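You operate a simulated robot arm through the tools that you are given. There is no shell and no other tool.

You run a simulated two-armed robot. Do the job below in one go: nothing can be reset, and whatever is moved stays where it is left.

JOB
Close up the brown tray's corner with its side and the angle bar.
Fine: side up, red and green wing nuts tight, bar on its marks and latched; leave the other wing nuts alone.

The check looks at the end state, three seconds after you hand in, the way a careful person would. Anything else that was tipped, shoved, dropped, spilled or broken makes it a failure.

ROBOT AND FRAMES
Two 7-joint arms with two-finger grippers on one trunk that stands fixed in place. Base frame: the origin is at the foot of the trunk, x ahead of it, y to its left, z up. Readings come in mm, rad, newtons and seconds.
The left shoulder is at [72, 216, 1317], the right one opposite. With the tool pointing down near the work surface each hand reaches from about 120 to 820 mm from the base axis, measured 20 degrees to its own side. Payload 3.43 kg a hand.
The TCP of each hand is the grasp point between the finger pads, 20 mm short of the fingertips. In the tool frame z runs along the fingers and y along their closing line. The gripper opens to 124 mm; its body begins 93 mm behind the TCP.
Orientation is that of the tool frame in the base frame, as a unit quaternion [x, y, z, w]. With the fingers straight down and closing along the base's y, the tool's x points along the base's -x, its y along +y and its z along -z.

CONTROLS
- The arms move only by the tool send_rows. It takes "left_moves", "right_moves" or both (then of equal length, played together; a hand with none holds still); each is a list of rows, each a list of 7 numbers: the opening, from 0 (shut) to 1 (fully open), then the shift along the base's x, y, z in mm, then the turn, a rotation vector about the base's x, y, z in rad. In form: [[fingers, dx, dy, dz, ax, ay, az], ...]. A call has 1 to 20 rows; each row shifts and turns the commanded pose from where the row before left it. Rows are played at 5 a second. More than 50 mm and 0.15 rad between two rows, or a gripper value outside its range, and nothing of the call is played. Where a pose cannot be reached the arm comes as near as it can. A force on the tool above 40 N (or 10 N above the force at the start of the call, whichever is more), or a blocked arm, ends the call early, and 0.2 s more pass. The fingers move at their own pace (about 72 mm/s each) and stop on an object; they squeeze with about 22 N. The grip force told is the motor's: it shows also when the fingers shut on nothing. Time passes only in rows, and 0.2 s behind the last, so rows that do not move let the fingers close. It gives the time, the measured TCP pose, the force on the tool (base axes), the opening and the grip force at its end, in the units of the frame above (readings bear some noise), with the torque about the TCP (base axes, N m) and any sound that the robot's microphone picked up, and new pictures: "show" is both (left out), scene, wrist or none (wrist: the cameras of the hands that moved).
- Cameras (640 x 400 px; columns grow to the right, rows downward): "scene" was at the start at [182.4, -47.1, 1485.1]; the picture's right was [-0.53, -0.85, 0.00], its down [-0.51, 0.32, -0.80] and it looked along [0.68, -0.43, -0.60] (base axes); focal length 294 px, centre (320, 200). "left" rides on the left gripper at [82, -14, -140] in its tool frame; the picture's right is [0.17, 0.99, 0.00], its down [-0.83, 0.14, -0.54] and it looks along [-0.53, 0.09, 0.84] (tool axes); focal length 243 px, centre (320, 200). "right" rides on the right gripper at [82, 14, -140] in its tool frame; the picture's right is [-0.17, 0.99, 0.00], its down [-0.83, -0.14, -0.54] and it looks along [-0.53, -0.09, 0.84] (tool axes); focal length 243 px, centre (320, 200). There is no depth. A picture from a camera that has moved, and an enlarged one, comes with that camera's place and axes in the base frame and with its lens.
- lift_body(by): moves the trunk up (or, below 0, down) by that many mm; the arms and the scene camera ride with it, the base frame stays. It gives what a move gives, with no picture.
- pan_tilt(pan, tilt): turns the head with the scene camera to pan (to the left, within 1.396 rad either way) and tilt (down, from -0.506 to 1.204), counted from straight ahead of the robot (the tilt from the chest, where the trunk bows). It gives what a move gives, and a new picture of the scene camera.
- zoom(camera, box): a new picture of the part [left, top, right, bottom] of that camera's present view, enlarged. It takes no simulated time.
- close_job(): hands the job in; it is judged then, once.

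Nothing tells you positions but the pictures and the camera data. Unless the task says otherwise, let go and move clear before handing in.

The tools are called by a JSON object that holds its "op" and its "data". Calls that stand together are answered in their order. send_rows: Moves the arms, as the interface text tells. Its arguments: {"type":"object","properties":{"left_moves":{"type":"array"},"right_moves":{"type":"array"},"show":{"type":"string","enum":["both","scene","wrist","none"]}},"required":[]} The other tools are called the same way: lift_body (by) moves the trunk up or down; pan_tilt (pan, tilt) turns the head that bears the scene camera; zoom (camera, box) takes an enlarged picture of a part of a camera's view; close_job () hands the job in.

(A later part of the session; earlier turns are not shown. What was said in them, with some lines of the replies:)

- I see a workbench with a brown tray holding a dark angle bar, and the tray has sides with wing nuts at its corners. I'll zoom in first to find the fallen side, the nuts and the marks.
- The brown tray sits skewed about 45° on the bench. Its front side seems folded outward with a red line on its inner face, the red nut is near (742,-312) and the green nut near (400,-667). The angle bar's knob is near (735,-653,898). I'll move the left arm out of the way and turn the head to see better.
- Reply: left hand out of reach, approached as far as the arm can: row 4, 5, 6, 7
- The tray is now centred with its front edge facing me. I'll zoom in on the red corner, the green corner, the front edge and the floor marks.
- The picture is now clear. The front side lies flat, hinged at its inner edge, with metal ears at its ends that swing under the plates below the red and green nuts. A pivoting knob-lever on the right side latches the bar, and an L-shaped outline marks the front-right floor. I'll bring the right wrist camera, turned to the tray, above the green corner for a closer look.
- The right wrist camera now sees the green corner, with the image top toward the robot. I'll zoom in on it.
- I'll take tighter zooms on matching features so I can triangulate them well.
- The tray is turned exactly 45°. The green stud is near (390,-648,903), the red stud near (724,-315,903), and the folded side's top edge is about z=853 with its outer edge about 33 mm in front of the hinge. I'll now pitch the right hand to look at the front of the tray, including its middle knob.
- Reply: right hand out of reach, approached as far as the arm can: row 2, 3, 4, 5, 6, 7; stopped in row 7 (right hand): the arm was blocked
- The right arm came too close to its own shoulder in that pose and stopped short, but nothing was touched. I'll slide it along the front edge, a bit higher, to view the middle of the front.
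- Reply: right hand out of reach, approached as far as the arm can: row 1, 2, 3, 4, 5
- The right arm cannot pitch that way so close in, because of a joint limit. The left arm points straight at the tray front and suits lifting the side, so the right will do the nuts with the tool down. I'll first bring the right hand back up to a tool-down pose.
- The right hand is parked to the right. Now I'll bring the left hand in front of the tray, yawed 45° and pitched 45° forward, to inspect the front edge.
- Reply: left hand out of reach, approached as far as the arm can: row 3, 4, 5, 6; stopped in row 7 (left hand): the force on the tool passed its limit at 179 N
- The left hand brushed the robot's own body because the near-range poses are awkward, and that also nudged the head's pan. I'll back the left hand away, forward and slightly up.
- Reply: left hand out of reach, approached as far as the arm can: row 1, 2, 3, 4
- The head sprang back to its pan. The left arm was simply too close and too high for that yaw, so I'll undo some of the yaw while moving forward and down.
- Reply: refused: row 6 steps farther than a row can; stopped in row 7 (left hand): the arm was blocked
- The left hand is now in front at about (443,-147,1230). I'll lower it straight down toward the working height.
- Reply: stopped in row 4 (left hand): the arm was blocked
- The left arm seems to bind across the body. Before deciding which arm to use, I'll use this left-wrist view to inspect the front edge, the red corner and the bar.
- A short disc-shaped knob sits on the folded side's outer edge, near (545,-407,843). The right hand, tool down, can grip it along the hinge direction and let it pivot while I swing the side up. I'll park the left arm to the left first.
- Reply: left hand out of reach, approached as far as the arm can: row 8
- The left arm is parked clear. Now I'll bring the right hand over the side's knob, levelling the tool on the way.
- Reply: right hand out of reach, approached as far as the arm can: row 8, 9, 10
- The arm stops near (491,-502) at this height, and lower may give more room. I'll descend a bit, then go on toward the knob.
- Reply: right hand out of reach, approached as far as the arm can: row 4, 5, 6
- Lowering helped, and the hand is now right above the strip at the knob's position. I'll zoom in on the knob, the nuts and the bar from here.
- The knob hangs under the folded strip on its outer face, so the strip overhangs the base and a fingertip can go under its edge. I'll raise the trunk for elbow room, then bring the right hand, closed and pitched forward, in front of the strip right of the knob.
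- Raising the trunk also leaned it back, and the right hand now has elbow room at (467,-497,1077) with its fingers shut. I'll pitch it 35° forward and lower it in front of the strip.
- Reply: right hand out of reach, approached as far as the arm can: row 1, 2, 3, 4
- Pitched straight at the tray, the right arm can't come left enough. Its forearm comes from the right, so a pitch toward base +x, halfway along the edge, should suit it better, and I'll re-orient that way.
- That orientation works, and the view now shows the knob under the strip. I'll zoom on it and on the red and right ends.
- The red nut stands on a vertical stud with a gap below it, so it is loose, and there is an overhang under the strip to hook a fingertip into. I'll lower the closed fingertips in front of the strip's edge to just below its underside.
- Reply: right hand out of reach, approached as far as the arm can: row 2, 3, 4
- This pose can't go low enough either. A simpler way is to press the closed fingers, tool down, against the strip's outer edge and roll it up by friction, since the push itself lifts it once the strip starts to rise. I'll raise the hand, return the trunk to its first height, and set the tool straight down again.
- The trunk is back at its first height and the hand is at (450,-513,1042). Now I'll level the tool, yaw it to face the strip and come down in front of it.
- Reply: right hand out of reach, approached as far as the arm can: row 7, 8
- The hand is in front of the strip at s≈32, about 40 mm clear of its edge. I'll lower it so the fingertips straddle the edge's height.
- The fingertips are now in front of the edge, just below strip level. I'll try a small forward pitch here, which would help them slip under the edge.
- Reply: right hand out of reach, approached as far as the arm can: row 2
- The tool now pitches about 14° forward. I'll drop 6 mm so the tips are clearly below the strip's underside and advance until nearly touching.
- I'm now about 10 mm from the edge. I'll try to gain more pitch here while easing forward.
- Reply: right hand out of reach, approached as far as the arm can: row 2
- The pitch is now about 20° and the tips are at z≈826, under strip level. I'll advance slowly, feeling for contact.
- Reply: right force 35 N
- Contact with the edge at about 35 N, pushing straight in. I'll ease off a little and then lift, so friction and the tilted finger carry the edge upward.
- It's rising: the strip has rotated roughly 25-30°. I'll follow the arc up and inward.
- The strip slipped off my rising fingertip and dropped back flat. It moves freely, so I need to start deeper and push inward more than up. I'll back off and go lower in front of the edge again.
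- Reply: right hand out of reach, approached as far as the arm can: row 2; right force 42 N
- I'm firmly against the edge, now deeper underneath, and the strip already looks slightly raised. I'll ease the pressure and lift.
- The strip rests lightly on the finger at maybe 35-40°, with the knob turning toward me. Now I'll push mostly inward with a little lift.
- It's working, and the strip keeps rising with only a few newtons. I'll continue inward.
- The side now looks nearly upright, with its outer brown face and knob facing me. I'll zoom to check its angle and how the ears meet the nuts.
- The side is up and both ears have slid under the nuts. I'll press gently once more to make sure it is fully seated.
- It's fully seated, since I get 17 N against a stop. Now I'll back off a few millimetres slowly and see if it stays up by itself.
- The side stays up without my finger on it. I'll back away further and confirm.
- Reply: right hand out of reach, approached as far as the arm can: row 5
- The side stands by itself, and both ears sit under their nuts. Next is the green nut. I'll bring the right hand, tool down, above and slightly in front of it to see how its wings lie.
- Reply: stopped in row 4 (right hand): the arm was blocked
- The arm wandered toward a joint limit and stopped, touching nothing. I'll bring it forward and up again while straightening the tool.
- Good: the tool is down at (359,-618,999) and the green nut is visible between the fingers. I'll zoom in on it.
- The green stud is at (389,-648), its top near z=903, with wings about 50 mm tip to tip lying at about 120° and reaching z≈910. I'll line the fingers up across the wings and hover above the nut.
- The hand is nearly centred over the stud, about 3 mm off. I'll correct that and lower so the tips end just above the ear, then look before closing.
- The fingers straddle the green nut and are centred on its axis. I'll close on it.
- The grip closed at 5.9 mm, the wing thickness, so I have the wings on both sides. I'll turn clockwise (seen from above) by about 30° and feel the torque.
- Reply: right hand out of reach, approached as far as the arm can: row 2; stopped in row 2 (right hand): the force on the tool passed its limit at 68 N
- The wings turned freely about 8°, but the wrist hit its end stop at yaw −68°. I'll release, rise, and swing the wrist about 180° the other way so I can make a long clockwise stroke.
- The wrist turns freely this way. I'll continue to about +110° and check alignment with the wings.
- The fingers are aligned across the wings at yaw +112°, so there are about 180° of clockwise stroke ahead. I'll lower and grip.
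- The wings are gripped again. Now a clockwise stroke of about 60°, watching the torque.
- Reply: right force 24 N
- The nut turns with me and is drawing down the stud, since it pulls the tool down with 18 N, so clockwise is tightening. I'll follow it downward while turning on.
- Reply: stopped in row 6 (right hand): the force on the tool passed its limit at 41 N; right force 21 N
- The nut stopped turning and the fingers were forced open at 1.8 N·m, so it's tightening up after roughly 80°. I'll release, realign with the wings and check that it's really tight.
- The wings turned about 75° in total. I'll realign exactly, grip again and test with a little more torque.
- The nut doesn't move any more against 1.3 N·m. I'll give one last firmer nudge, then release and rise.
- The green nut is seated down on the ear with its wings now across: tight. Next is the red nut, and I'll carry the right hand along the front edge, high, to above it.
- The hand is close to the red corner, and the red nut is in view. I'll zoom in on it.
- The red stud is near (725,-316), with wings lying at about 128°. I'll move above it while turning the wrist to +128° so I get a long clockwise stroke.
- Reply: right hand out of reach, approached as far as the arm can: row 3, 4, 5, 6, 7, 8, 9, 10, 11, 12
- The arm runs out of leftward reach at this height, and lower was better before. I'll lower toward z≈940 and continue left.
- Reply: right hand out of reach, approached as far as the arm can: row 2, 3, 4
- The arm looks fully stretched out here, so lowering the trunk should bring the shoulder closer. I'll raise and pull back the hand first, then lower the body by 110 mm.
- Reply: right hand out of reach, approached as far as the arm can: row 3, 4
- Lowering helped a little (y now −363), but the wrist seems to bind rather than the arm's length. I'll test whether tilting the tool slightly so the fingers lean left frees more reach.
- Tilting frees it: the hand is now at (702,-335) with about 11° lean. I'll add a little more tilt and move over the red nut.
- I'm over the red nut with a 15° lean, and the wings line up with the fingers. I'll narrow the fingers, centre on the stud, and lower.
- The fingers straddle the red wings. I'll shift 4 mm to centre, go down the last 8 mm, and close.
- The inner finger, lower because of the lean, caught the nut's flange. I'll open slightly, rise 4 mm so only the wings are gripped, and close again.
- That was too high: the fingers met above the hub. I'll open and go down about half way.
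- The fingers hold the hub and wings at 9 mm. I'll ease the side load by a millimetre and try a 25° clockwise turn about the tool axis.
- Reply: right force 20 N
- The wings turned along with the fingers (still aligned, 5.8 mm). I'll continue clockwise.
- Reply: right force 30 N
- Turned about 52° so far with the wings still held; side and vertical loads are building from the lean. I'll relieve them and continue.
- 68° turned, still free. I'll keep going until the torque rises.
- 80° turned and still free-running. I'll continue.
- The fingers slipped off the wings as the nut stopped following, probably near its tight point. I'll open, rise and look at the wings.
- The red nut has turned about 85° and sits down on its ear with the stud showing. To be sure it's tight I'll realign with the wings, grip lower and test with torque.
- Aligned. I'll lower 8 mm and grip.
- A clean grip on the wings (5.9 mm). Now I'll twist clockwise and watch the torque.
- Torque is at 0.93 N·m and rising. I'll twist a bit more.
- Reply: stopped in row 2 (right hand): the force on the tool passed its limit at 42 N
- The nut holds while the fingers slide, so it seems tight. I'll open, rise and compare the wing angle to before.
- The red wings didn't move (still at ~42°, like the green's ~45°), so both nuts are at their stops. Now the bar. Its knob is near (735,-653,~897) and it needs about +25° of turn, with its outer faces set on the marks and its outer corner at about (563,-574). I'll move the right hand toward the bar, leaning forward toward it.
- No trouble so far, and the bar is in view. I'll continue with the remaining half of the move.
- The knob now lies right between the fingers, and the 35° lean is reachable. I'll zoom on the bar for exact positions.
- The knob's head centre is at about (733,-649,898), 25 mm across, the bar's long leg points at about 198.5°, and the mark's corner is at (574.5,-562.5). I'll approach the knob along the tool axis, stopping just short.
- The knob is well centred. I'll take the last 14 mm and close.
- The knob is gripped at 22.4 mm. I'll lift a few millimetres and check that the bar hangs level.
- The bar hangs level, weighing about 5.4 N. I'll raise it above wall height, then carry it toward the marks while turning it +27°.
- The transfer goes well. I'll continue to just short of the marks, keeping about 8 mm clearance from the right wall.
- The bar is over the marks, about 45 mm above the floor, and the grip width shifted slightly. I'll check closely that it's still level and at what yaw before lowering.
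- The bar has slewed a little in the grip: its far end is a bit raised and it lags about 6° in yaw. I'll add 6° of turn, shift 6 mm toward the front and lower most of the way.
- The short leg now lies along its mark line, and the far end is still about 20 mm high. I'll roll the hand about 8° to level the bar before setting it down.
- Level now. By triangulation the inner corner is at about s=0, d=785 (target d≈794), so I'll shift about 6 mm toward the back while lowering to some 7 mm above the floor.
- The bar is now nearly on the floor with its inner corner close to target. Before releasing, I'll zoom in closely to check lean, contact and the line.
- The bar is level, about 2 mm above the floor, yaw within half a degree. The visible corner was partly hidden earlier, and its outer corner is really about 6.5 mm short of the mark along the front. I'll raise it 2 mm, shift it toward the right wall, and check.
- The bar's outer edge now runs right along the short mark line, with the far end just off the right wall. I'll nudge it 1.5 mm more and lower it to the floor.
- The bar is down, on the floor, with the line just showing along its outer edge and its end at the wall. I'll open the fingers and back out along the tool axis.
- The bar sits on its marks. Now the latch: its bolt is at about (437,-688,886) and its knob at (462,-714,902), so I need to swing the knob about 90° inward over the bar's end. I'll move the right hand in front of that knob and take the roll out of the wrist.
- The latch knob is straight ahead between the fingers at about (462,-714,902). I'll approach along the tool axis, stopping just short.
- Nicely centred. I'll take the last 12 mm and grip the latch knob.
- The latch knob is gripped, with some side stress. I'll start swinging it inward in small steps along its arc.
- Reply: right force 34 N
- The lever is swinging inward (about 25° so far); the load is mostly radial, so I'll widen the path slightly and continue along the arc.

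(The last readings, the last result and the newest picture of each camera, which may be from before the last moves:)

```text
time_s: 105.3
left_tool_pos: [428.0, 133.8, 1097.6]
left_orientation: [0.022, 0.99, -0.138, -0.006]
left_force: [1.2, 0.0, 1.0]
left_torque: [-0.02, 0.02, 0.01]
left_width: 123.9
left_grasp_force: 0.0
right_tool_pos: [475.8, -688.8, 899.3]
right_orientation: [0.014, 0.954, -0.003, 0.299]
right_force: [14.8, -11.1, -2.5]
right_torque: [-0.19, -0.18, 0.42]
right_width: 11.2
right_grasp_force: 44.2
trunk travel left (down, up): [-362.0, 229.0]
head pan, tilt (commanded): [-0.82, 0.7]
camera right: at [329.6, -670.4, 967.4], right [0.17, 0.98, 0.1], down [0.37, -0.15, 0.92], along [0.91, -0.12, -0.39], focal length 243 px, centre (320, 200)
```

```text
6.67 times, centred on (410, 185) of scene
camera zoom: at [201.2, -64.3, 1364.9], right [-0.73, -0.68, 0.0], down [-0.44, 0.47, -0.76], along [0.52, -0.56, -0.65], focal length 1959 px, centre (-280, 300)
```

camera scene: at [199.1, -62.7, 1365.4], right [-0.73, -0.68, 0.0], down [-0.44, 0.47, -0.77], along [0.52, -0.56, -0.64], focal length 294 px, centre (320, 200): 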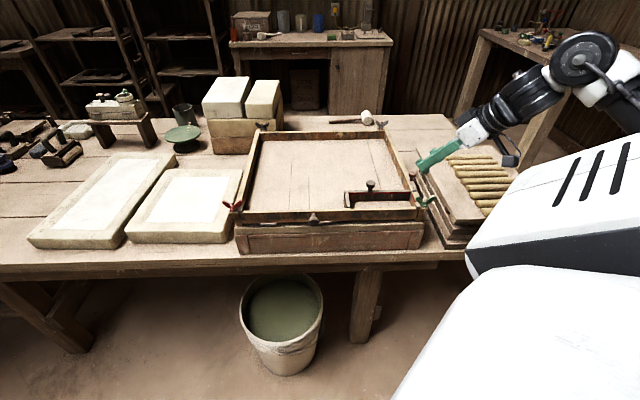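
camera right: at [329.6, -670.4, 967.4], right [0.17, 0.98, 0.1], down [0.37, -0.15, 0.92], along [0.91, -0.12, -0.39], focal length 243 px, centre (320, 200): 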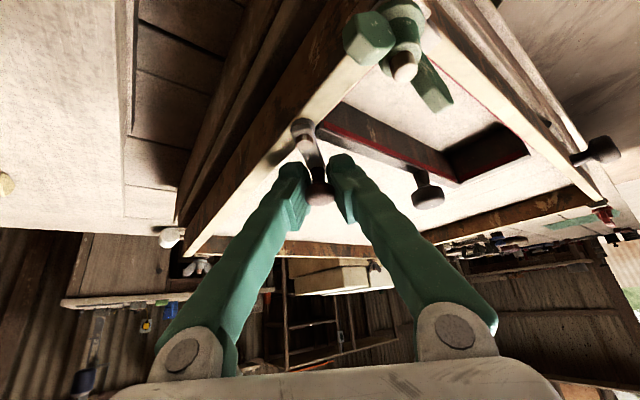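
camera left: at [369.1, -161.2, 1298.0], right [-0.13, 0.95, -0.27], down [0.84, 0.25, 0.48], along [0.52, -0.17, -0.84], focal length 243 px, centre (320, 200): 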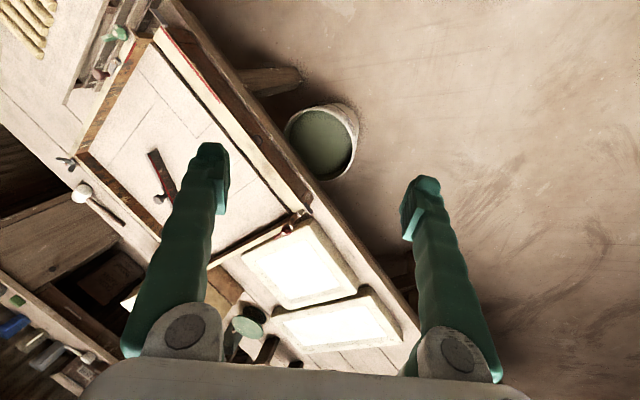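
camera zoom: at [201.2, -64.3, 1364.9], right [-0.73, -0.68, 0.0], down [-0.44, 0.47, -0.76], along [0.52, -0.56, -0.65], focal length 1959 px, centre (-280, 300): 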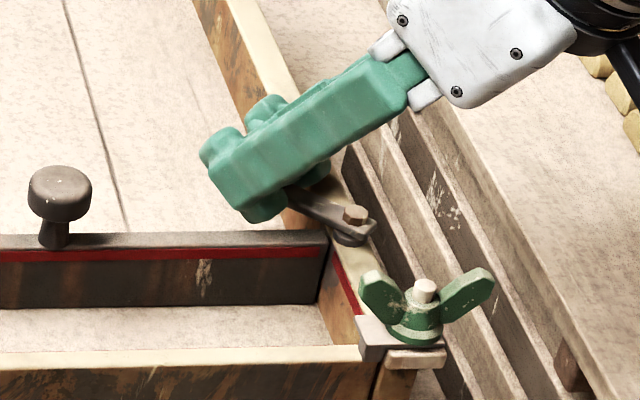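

About 45° now. I'll continue the arc toward the bar.

{"op": "send_rows", "data": {"right_moves": [[0, 1, 3.8, 0, 0, 0, 0], [0, -0.5, 3.8, 0, 0, 0, 0], [0, -1, 3.6, 0, 0, 0, 0], [0, -1.4, 3.5, 0, 0, 0, 0], [0, -1.8, 3.4, 0, 0, 0, 0]], "show": "wrist"}}

{"op": "zoom", "data": {"camera": "right", "box": [200, 40, 440, 240]}}

{"op": "zoom", "data": {"camera": "scene", "box": [385, 155, 435, 215]}}

```text
time_s: 106.5
left_tool_pos: [425.7, 133.7, 1098.1]
left_orientation: [0.022, 0.99, -0.139, -0.004]
left_force: [-0.5, -0.9, 0.0]
left_torque: [-0.01, 0.02, 0.03]
left_width: 124.2
left_grasp_force: 0.0
right_tool_pos: [473.9, -673.2, 902.0]
right_orientation: [0.014, 0.953, -0.005, 0.302]
right_force: [7.4, -29.4, 9.6]
right_torque: [0.15, 0.67, 1.09]
right_width: 12.4
right_grasp_force: 44.7
trunk travel left (down, up): [-362.0, 229.0]
head pan, tilt (commanded): [-0.82, 0.7]
camera right: at [326.2, -654.2, 968.6], right [0.17, 0.98, 0.1], down [0.36, -0.15, 0.92], along [0.92, -0.12, -0.38], focal length 243 px, centre (320, 200)
```

right: 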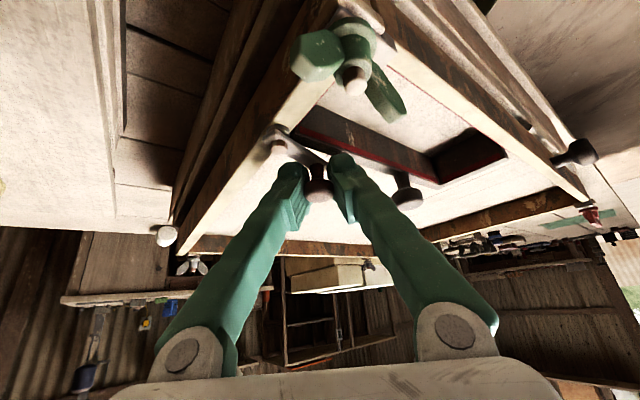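

```text
2.00 times, centred on (320, 140) of right
camera zoom: at [326.2, -654.2, 968.6], right [0.17, 0.98, 0.1], down [0.36, -0.15, 0.92], along [0.92, -0.12, -0.38], focal length 485 px, centre (320, 320)
```

zoom: 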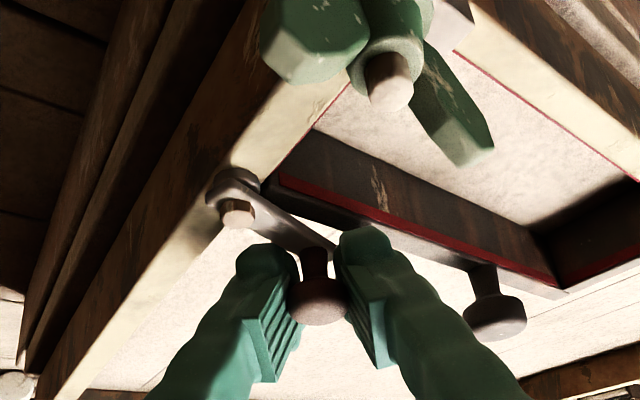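

```text
6.67 times, centred on (410, 185) of scene
camera zoom: at [199.4, -65.4, 1365.3], right [-0.73, -0.68, 0.0], down [-0.44, 0.47, -0.76], along [0.52, -0.56, -0.65], focal length 1959 px, centre (-280, 300)
```

zoom: 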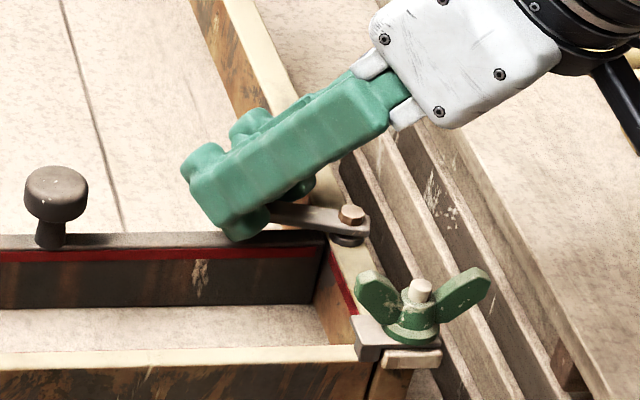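

The lever is at roughly 65–70° and resistance has grown to about 30 N. I'll look closely at how it meets the bar before pushing on.

{"op": "zoom", "data": {"camera": "scene", "box": [396, 178, 420, 202]}}

{"op": "zoom", "data": {"camera": "right", "box": [250, 95, 370, 185]}}

{"op": "zoom", "data": {"camera": "scene", "box": [336, 170, 376, 215]}}

```text
16.00 times, centred on (408, 190) of scene
camera zoom: at [199.4, -65.4, 1365.3], right [-0.73, -0.68, 0.0], down [-0.44, 0.47, -0.76], along [0.52, -0.56, -0.65], focal length 4701 px, centre (-1088, 360)
```

zoom: 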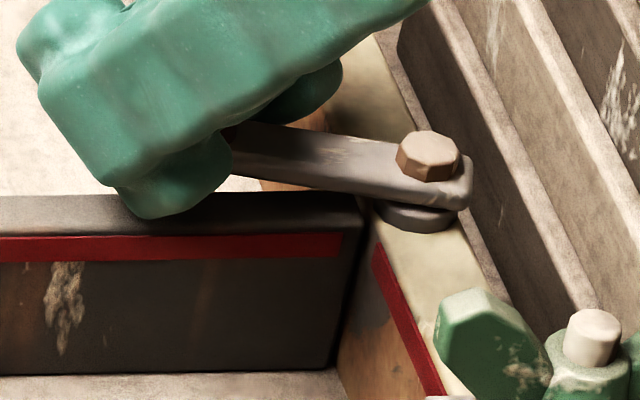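

```text
4.44 times, centred on (310, 140) of right
camera zoom: at [326.2, -654.2, 968.6], right [0.17, 0.98, 0.1], down [0.36, -0.15, 0.92], along [0.92, -0.12, -0.38], focal length 1078 px, centre (364, 467)
```

zoom: 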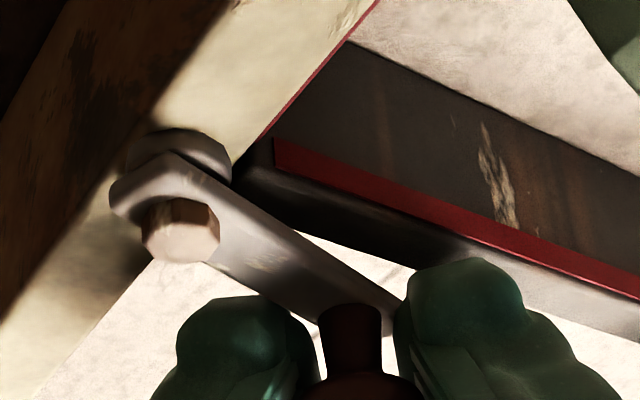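

```text
8.89 times, centred on (356, 192) of scene
camera zoom: at [199.4, -65.4, 1365.3], right [-0.73, -0.68, 0.0], down [-0.44, 0.47, -0.76], along [0.52, -0.56, -0.65], focal length 2612 px, centre (0, 267)
```

zoom: 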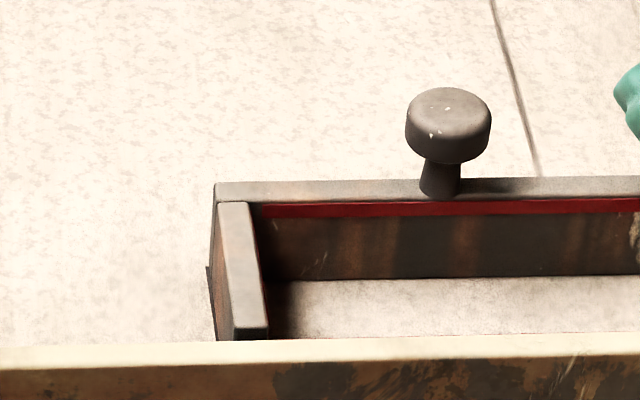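

The lever rides just above the bar, but my inner fingertip is very close to the bar's top. I'll raise the hand 3 mm for clearance and keep swinging in small steps.

{"op": "send_rows", "data": {"right_moves": [[0, 0, -1, 3, 0, 0, 0], [0, -1, 2, 1, 0, 0, 0], [0, -1.5, 2, 0, 0, 0, 0]], "show": "wrist"}}

{"op": "zoom", "data": {"camera": "scene", "box": [392, 174, 420, 202]}}

{"op": "zoom", "data": {"camera": "scene", "box": [336, 170, 376, 215]}}

```text
time_s: 107.3
left_tool_pos: [427.1, 132.4, 1097.4]
left_orientation: [0.021, 0.99, -0.137, -0.005]
left_force: [-0.2, -0.2, -0.1]
left_torque: [0.01, 0.01, 0.01]
left_width: 123.8
left_grasp_force: 0.0
right_tool_pos: [471.1, -667.8, 902.2]
right_orientation: [0.014, 0.954, -0.001, 0.299]
right_force: [12.1, -19.8, -6.6]
right_torque: [0.01, 0.28, 0.85]
right_width: 12.3
right_grasp_force: 44.8
trunk travel left (down, up): [-362.0, 229.0]
head pan, tilt (commanded): [-0.82, 0.7]
camera right: at [324.4, -651.1, 971.0], right [0.17, 0.98, 0.1], down [0.37, -0.15, 0.92], along [0.91, -0.12, -0.39], focal length 243 px, centre (320, 200)
```

right: 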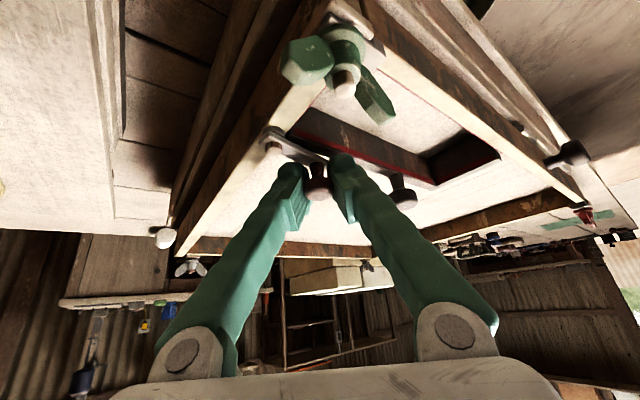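

```text
14.29 times, centred on (406, 188) of scene
camera zoom: at [201.2, -65.9, 1364.8], right [-0.73, -0.68, 0.0], down [-0.44, 0.47, -0.76], along [0.52, -0.56, -0.65], focal length 4197 px, centre (-909, 371)
```

zoom: 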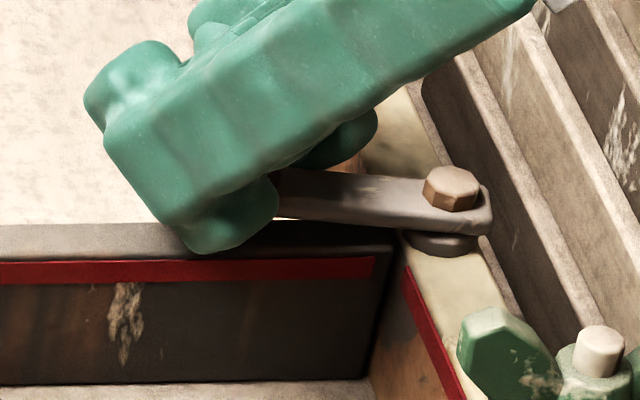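

```text
8.89 times, centred on (356, 192) of scene
camera zoom: at [201.2, -65.9, 1364.8], right [-0.73, -0.68, 0.0], down [-0.44, 0.47, -0.76], along [0.52, -0.56, -0.65], focal length 2612 px, centre (0, 267)
```

zoom: 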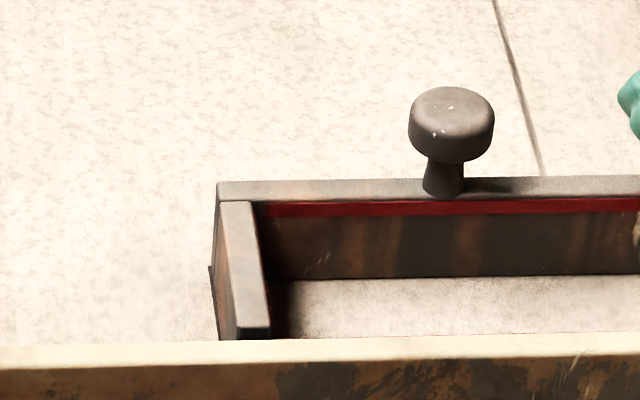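

The bar hasn't moved, and the lever has about 15° to go. I'll continue.

{"op": "send_rows", "data": {"right_moves": [[0, -1.5, 2.5, 0.5, 0, 0, 0], [0, -2, 2.5, 0, 0, 0, 0], [0, -2, 2.5, 0, 0, 0, 0]], "show": "wrist"}}

{"op": "zoom", "data": {"camera": "scene", "box": [392, 174, 420, 202]}}

{"op": "zoom", "data": {"camera": "right", "box": [240, 80, 400, 200]}}

```text
time_s: 108.1
left_tool_pos: [428.1, 132.5, 1097.5]
left_orientation: [0.021, 0.99, -0.137, -0.006]
left_force: [0.2, 0.0, 0.6]
left_torque: [0.0, 0.02, 0.02]
left_width: 123.6
left_grasp_force: 0.1
right_tool_pos: [466.4, -663.4, 904.0]
right_orientation: [0.016, 0.954, -0.004, 0.301]
right_force: [15.3, -28.1, -5.9]
right_torque: [-0.01, 0.49, 0.46]
right_width: 12.6
right_grasp_force: 44.9
trunk travel left (down, up): [-362.0, 229.0]
head pan, tilt (commanded): [-0.82, 0.7]
camera right: at [319.7, -645.3, 971.8], right [0.17, 0.98, 0.1], down [0.37, -0.15, 0.92], along [0.92, -0.12, -0.39], focal length 243 px, centre (320, 200)
```

right: 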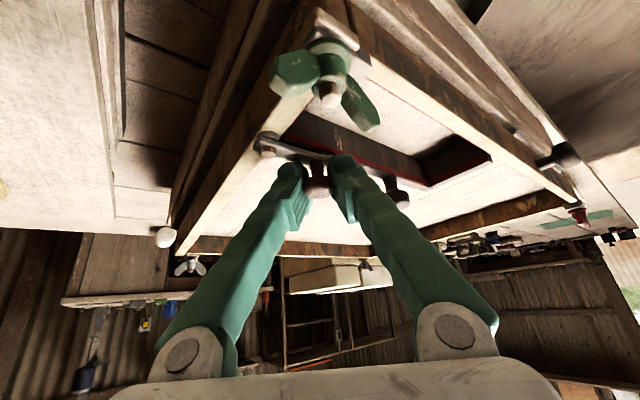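

```text
14.29 times, centred on (406, 188) of scene
camera zoom: at [201.5, -67.2, 1364.8], right [-0.73, -0.68, 0.0], down [-0.44, 0.47, -0.76], along [0.52, -0.56, -0.65], focal length 4197 px, centre (-909, 371)
```

zoom: 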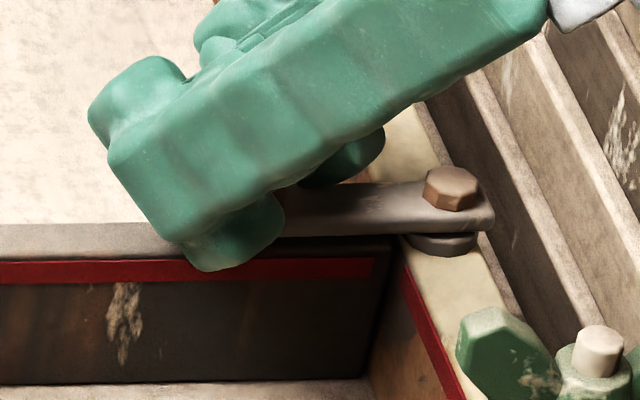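

```text
3.33 times, centred on (320, 140) of right
camera zoom: at [319.7, -645.3, 971.8], right [0.17, 0.98, 0.1], down [0.37, -0.15, 0.92], along [0.92, -0.12, -0.39], focal length 809 px, centre (320, 400)
```

zoom: 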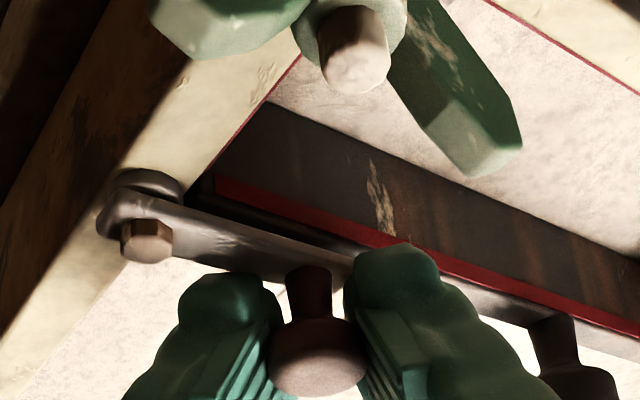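

Nearly parallel with the bar: about 85° turned. A last small push to finish the swing.

{"op": "send_rows", "data": {"right_moves": [[0, -2, 1.5, 0, 0, 0, 0], [0, -2, 1.5, 0, 0, 0, 0]], "show": "wrist"}}

{"op": "zoom", "data": {"camera": "scene", "box": [392, 174, 420, 202]}}

{"op": "zoom", "data": {"camera": "right", "box": [240, 80, 400, 200]}}

{"op": "zoom", "data": {"camera": "scene", "box": [336, 170, 376, 215]}}

```text
time_s: 108.6
left_tool_pos: [430.0, 133.4, 1096.7]
left_orientation: [0.021, 0.99, -0.137, -0.006]
left_force: [0.0, -0.5, 0.6]
left_torque: [0.07, 0.04, -0.01]
left_width: 124.0
left_grasp_force: 0.0
right_tool_pos: [466.3, -664.3, 905.1]
right_orientation: [0.018, 0.954, -0.008, 0.3]
right_force: [13.9, -17.2, -20.0]
right_torque: [0.07, -1.31, 0.07]
right_width: 12.6
right_grasp_force: 45.0
trunk travel left (down, up): [-362.0, 229.0]
head pan, tilt (commanded): [-0.82, 0.7]
stopped in row 2 (right hand): the force on the tool passed its limit at 46 N (the readings are from after the stop); the commanded pose is now the measured one
camera right: at [319.8, -643.9, 971.7], right [0.17, 0.98, 0.09], down [0.37, -0.15, 0.92], along [0.91, -0.13, -0.38], focal length 243 px, centre (320, 200)
```

right: 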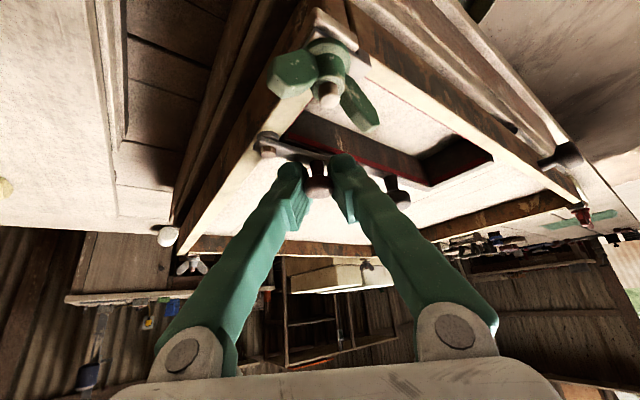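

```text
14.29 times, centred on (406, 188) of scene
camera zoom: at [203.2, -65.6, 1364.4], right [-0.73, -0.68, 0.0], down [-0.44, 0.47, -0.76], along [0.52, -0.56, -0.65], focal length 4197 px, centre (-909, 371)
```

zoom: 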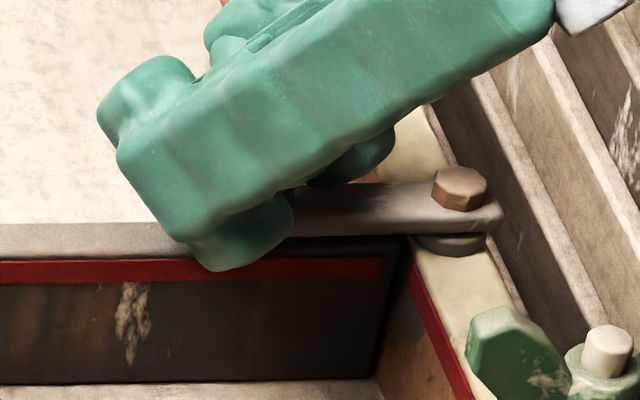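

```text
3.33 times, centred on (320, 140) of right
camera zoom: at [319.8, -643.9, 971.7], right [0.17, 0.98, 0.09], down [0.37, -0.15, 0.92], along [0.91, -0.13, -0.38], focal length 809 px, centre (320, 400)
```

zoom: 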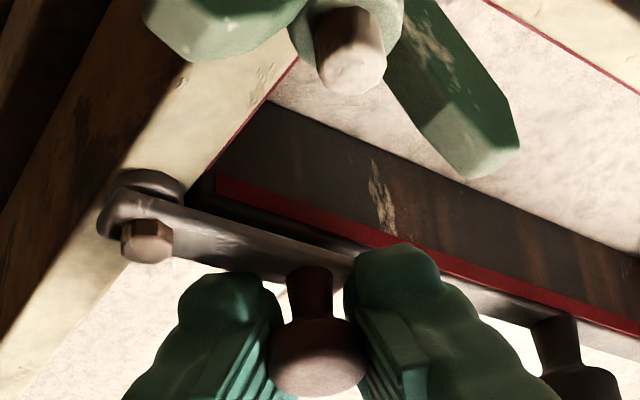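

```text
8.89 times, centred on (356, 192) of scene
camera zoom: at [203.2, -65.6, 1364.4], right [-0.73, -0.68, 0.0], down [-0.44, 0.47, -0.76], along [0.52, -0.56, -0.65], focal length 2612 px, centre (0, 267)
```

zoom: 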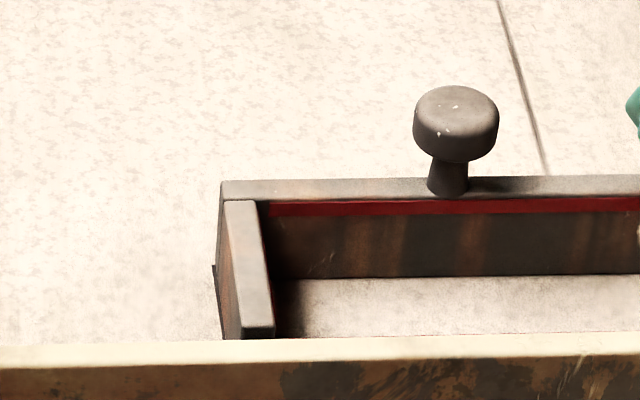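

The lever won't go further, so it's at its stop and lying over the bar's end. I'll open the fingers and back out, then inspect.

{"op": "send_rows", "data": {"right_moves": [[0.15, 0, 0, 0, 0, 0, 0], [0.3, 0, 0, 0, 0, 0, 0], [0.4, 0, 0, 0, 0, 0, 0], [0.4, -6, 0, 9, 0, 0, 0], [0.4, -12, 0, 18, 0, 0, 0], [0.4, -18, -5, 28, 0, 0, 0], [0.4, -15, -10, 25, 0, 0, 0]], "show": "both"}}

{"op": "zoom", "data": {"camera": "scene", "box": [385, 165, 430, 210]}}

{"op": "zoom", "data": {"camera": "right", "box": [200, 0, 540, 220]}}

```text
time_s: 110.2
left_tool_pos: [425.8, 136.7, 1097.3]
left_orientation: [0.02, 0.99, -0.139, -0.003]
left_force: [0.1, 0.6, -0.2]
left_torque: [0.02, -0.04, -0.01]
left_width: 124.2
left_grasp_force: 0.0
right_tool_pos: [412.1, -676.6, 988.9]
right_orientation: [0.015, 0.953, -0.007, 0.304]
right_force: [0.4, -0.3, 0.6]
right_torque: [0.01, 0.01, -0.02]
right_width: 49.5
right_grasp_force: 0.0
trunk travel left (down, up): [-362.0, 229.0]
head pan, tilt (commanded): [-0.82, 0.7]
camera scene: at [198.6, -62.5, 1365.5], right [-0.73, -0.68, 0.0], down [-0.44, 0.47, -0.77], along [0.52, -0.56, -0.64], focal length 294 px, centre (320, 200)
camera right: at [264.5, -657.0, 1055.7], right [0.17, 0.98, 0.09], down [0.36, -0.15, 0.92], along [0.92, -0.12, -0.38], focal length 243 px, centre (320, 200)
```

scene: 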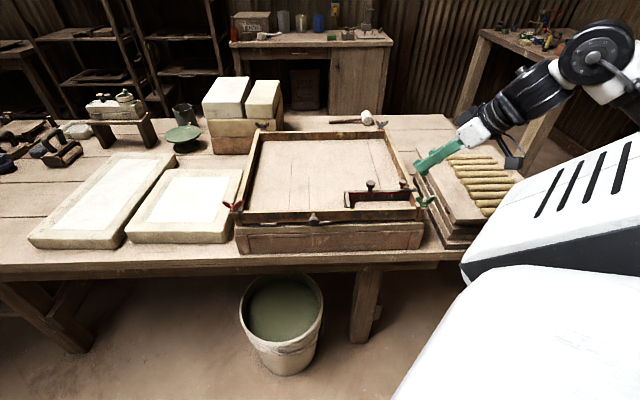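
right: 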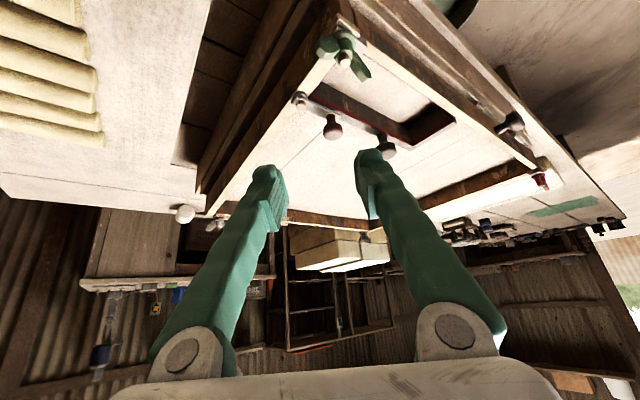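

```text
8.89 times, centred on (408, 188) of scene
camera zoom: at [198.6, -62.5, 1365.5], right [-0.73, -0.68, 0.0], down [-0.44, 0.47, -0.77], along [0.52, -0.56, -0.64], focal length 2612 px, centre (-458, 311)
```

zoom: 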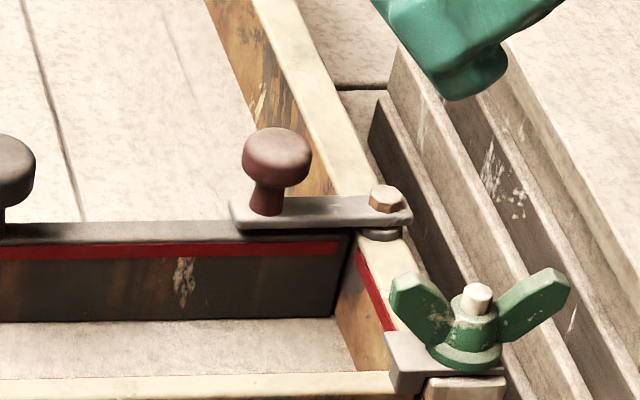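

```text
1.82 times, centred on (370, 110) of right
camera zoom: at [264.5, -657.0, 1055.7], right [0.17, 0.98, 0.09], down [0.36, -0.15, 0.92], along [0.92, -0.12, -0.38], focal length 441 px, centre (229, 364)
```

zoom: 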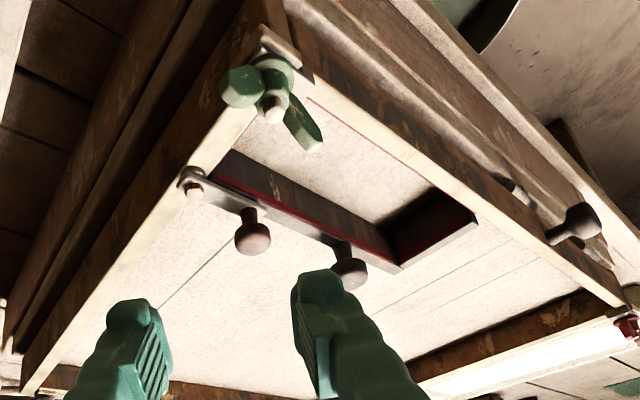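

The latch lever now lies square over the bar's end. To verify that the bar's far edge sits on its line, I'll take a look from behind with the wrist camera, moving up and turning the hand 45°.

{"op": "send_rows", "data": {"right_moves": [[0.4, 10, 0, 15, 0, 0, 0.131], [0.4, 20, 2, 0, 0, 0, 0.131], [0.4, 22, 2, 0, 0, 0, 0.131], [0.4, 22, 2, 0, 0, 0, 0.131], [0.4, 22, 2, 0, 0, 0, 0.131], [0.4, 22, 2, 0, 0, 0, 0.131]], "show": "wrist"}}

```text
time_s: 111.6
left_tool_pos: [427.7, 135.7, 1096.9]
left_orientation: [0.02, 0.99, -0.139, -0.005]
left_force: [-0.9, 0.7, -0.1]
left_torque: [0.03, 0.02, -0.02]
left_width: 123.9
left_grasp_force: 0.1
right_tool_pos: [532.9, -665.7, 1003.0]
right_orientation: [-0.351, 0.886, 0.109, 0.282]
right_force: [-0.2, -0.1, -0.3]
right_torque: [0.0, 0.01, 0.0]
right_width: 49.8
right_grasp_force: 0.1
trunk travel left (down, up): [-362.0, 229.0]
head pan, tilt (commanded): [-0.82, 0.7]
camera right: at [414.7, -754.5, 1070.5], right [-0.58, 0.81, 0.09], down [0.36, 0.15, 0.92], along [0.73, 0.56, -0.38], focal length 243 px, centre (320, 200)
```

right: 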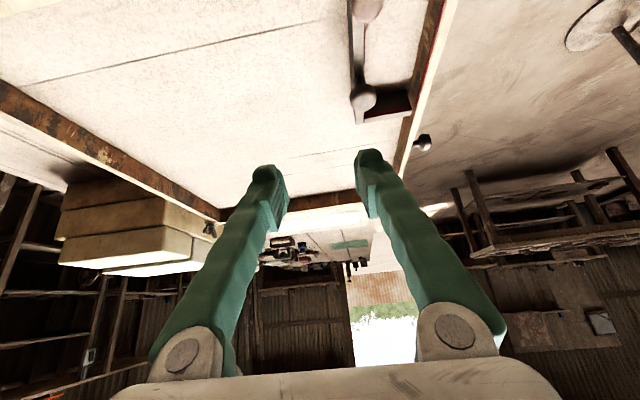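

{"op": "zoom", "data": {"camera": "right", "box": [320, 0, 440, 130]}}

{"op": "zoom", "data": {"camera": "right", "box": [330, 0, 400, 60]}}

{"op": "zoom", "data": {"camera": "right", "box": [335, 60, 420, 130]}}

```text
3.08 times, centred on (380, 65) of right
camera zoom: at [414.7, -754.5, 1070.5], right [-0.58, 0.81, 0.09], down [0.36, 0.15, 0.92], along [0.73, 0.56, -0.38], focal length 746 px, centre (135, 615)
```

zoom: 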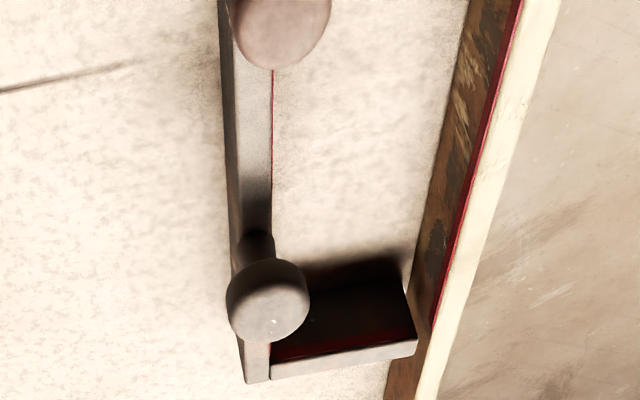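

```text
6.67 times, centred on (365, 30) of right
camera zoom: at [414.7, -754.5, 1070.5], right [-0.58, 0.81, 0.09], down [0.36, 0.15, 0.92], along [0.73, 0.56, -0.38], focal length 1618 px, centre (20, 1333)
```

zoom: 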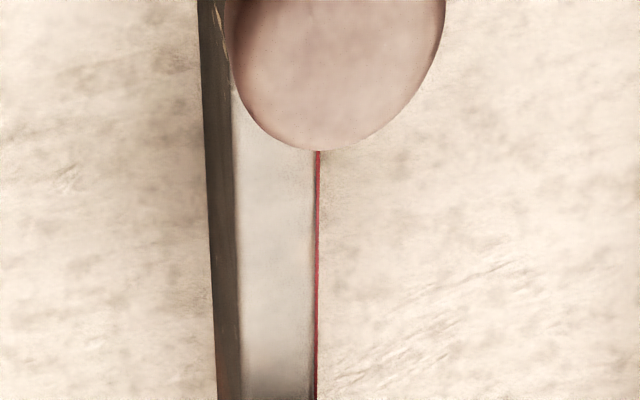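

```text
5.71 times, centred on (378, 95) of right
camera zoom: at [414.7, -754.5, 1070.5], right [-0.58, 0.81, 0.09], down [0.36, 0.15, 0.92], along [0.73, 0.56, -0.38], focal length 1386 px, centre (-9, 800)
```

zoom: 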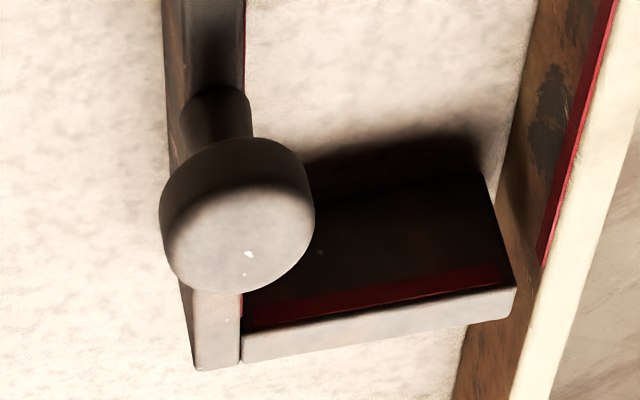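

From behind, the bar's outer face sits right on the line (d≈804.5 against 804.2), and the short leg does too. Both nuts rest at the same final wing angle (~43°). I'll withdraw the right arm up and away and take a last look at the whole scene.

{"op": "send_rows", "data": {"right_moves": [[0.4, -15, 5, 35, 0, 0, 0], [0.4, -20, 0, 35, 0, 0, -0.1], [0.4, -25, -10, 25, 0, 0, -0.13], [0.4, -25, -25, 20, 0, 0, -0.13], [0.4, -25, -35, 10, 0, 0, -0.13], [0.4, -20, -40, 0, 0, 0, -0.13]], "show": "both"}}

{"op": "zoom", "data": {"camera": "scene", "box": [215, 120, 445, 260]}}

{"op": "zoom", "data": {"camera": "scene", "box": [215, 180, 275, 245]}}

{"op": "zoom", "data": {"camera": "scene", "box": [335, 165, 440, 235]}}

```text
time_s: 113.2
left_tool_pos: [427.1, 135.6, 1098.1]
left_orientation: [0.021, 0.99, -0.139, -0.005]
left_force: [-0.1, 0.4, -0.7]
left_torque: [-0.02, 0.02, -0.03]
left_width: 124.0
left_grasp_force: 0.0
right_tool_pos: [395.7, -766.8, 1095.8]
right_orientation: [-0.06, 0.964, 0.02, 0.258]
right_force: [0.4, 0.0, -0.3]
right_torque: [-0.04, 0.03, -0.01]
right_width: 49.6
right_grasp_force: 0.0
right hand out of reach, approached as far as the arm can: row 2
trunk travel left (down, up): [-362.0, 229.0]
head pan, tilt (commanded): [-0.82, 0.7]
stopped in row 6 (right hand): the arm was blocked; the commanded pose is now the measured one
camera scene: at [198.8, -61.8, 1365.4], right [-0.73, -0.68, 0.0], down [-0.44, 0.47, -0.77], along [0.52, -0.56, -0.64], focal length 294 px, centre (320, 200)
camera right: at [254.1, -770.4, 1176.0], right [0.02, 1.0, 0.09], down [0.46, -0.09, 0.88], along [0.89, 0.03, -0.46], focal length 243 px, centre (320, 200)
```

scene: 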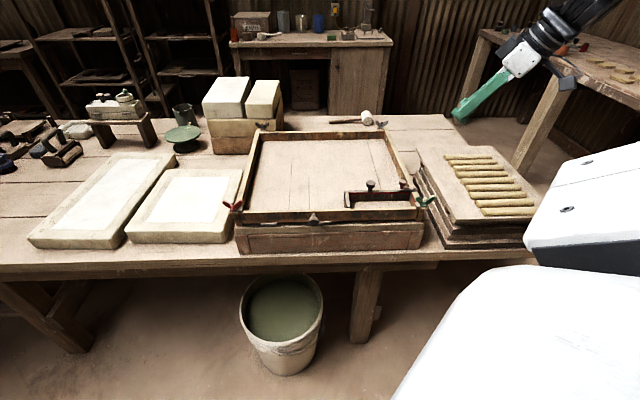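
right: 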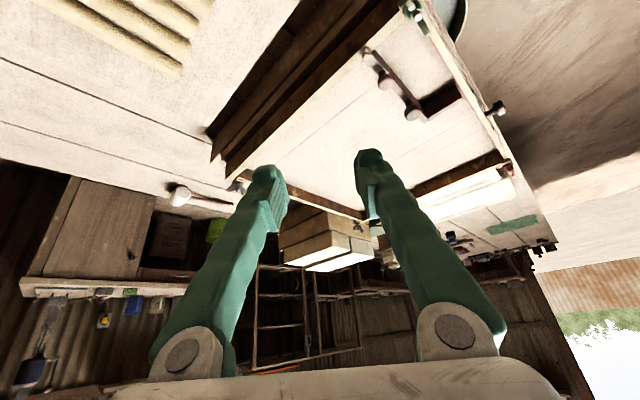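

```text
2.78 times, centred on (330, 190) of scene
camera zoom: at [198.8, -61.8, 1365.4], right [-0.73, -0.68, 0.0], down [-0.44, 0.47, -0.77], along [0.52, -0.56, -0.64], focal length 818 px, centre (292, 228)
```

zoom: 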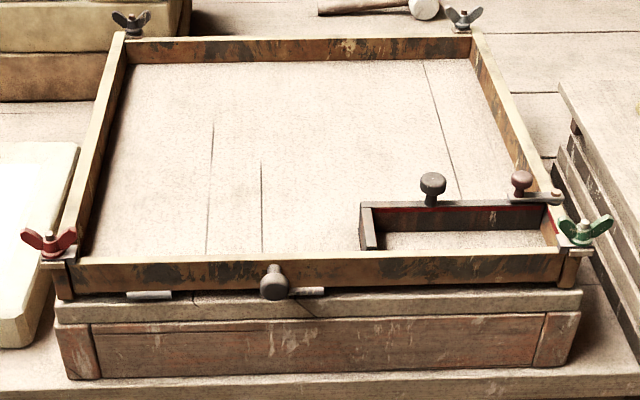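

```text
6.15 times, centred on (245, 212) of scene
camera zoom: at [198.8, -61.8, 1365.4], right [-0.73, -0.68, 0.0], down [-0.44, 0.47, -0.77], along [0.52, -0.56, -0.64], focal length 1808 px, centre (782, 123)
```

zoom: 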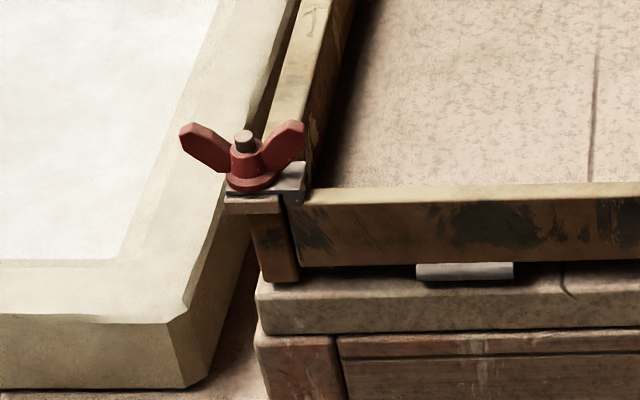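

```text
5.71 times, centred on (388, 200) of scene
camera zoom: at [198.8, -61.8, 1365.4], right [-0.73, -0.68, 0.0], down [-0.44, 0.47, -0.77], along [0.52, -0.56, -0.64], focal length 1679 px, centre (-66, 200)
```

zoom: 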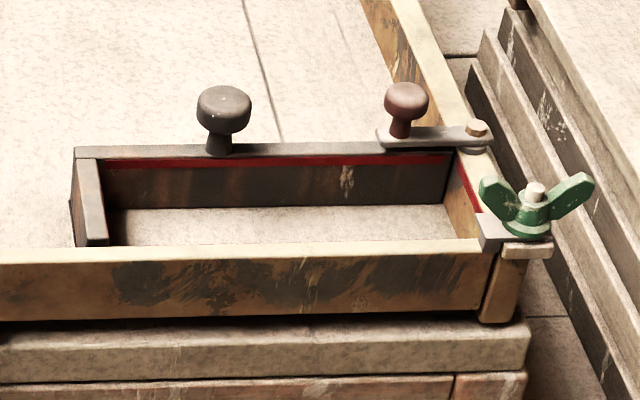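

Everything looks done. The front side is up with both ears clamped, and the red and green wing nuts are turned down to the same stop. The bar sits on its marks with the latch lever across its end, and the rear nuts and nearby items look undisturbed. Both hands are clear, so I'm handing in.

{"op": "close_job", "data": {}}

```text
The job is handed in.
```

I closed up the brown tray's corner and handed the job in. I don't have the check's verdict yet.

- **Side:** It stands fully up, with both end ears under the red and green nuts. On my first try it slipped off the fingertip and dropped back flat, and I saw no damage from that.
- **Red and green wing nuts:** Both are turned down to the same stop, with the wings at about 43° on each. I put up to about 1.8 N·m on the green one. The red one took about 0.9 N·m without moving before the fingers began to slip.
- **Bar:** Its outer edges sit on the floor marks to within about 1–2 mm, by my camera measurements.
- **Latch:** The lever is swung over the end of the bar to its stop.
- **Everything else:** I left the two rear wing nuts alone, and nothing else on the bench looked moved in the last pictures.

Early on, the left hand bumped the robot's own body hard (179 N) and pushed the head off its aim. The head sprang back, and nothing on the bench was touched.
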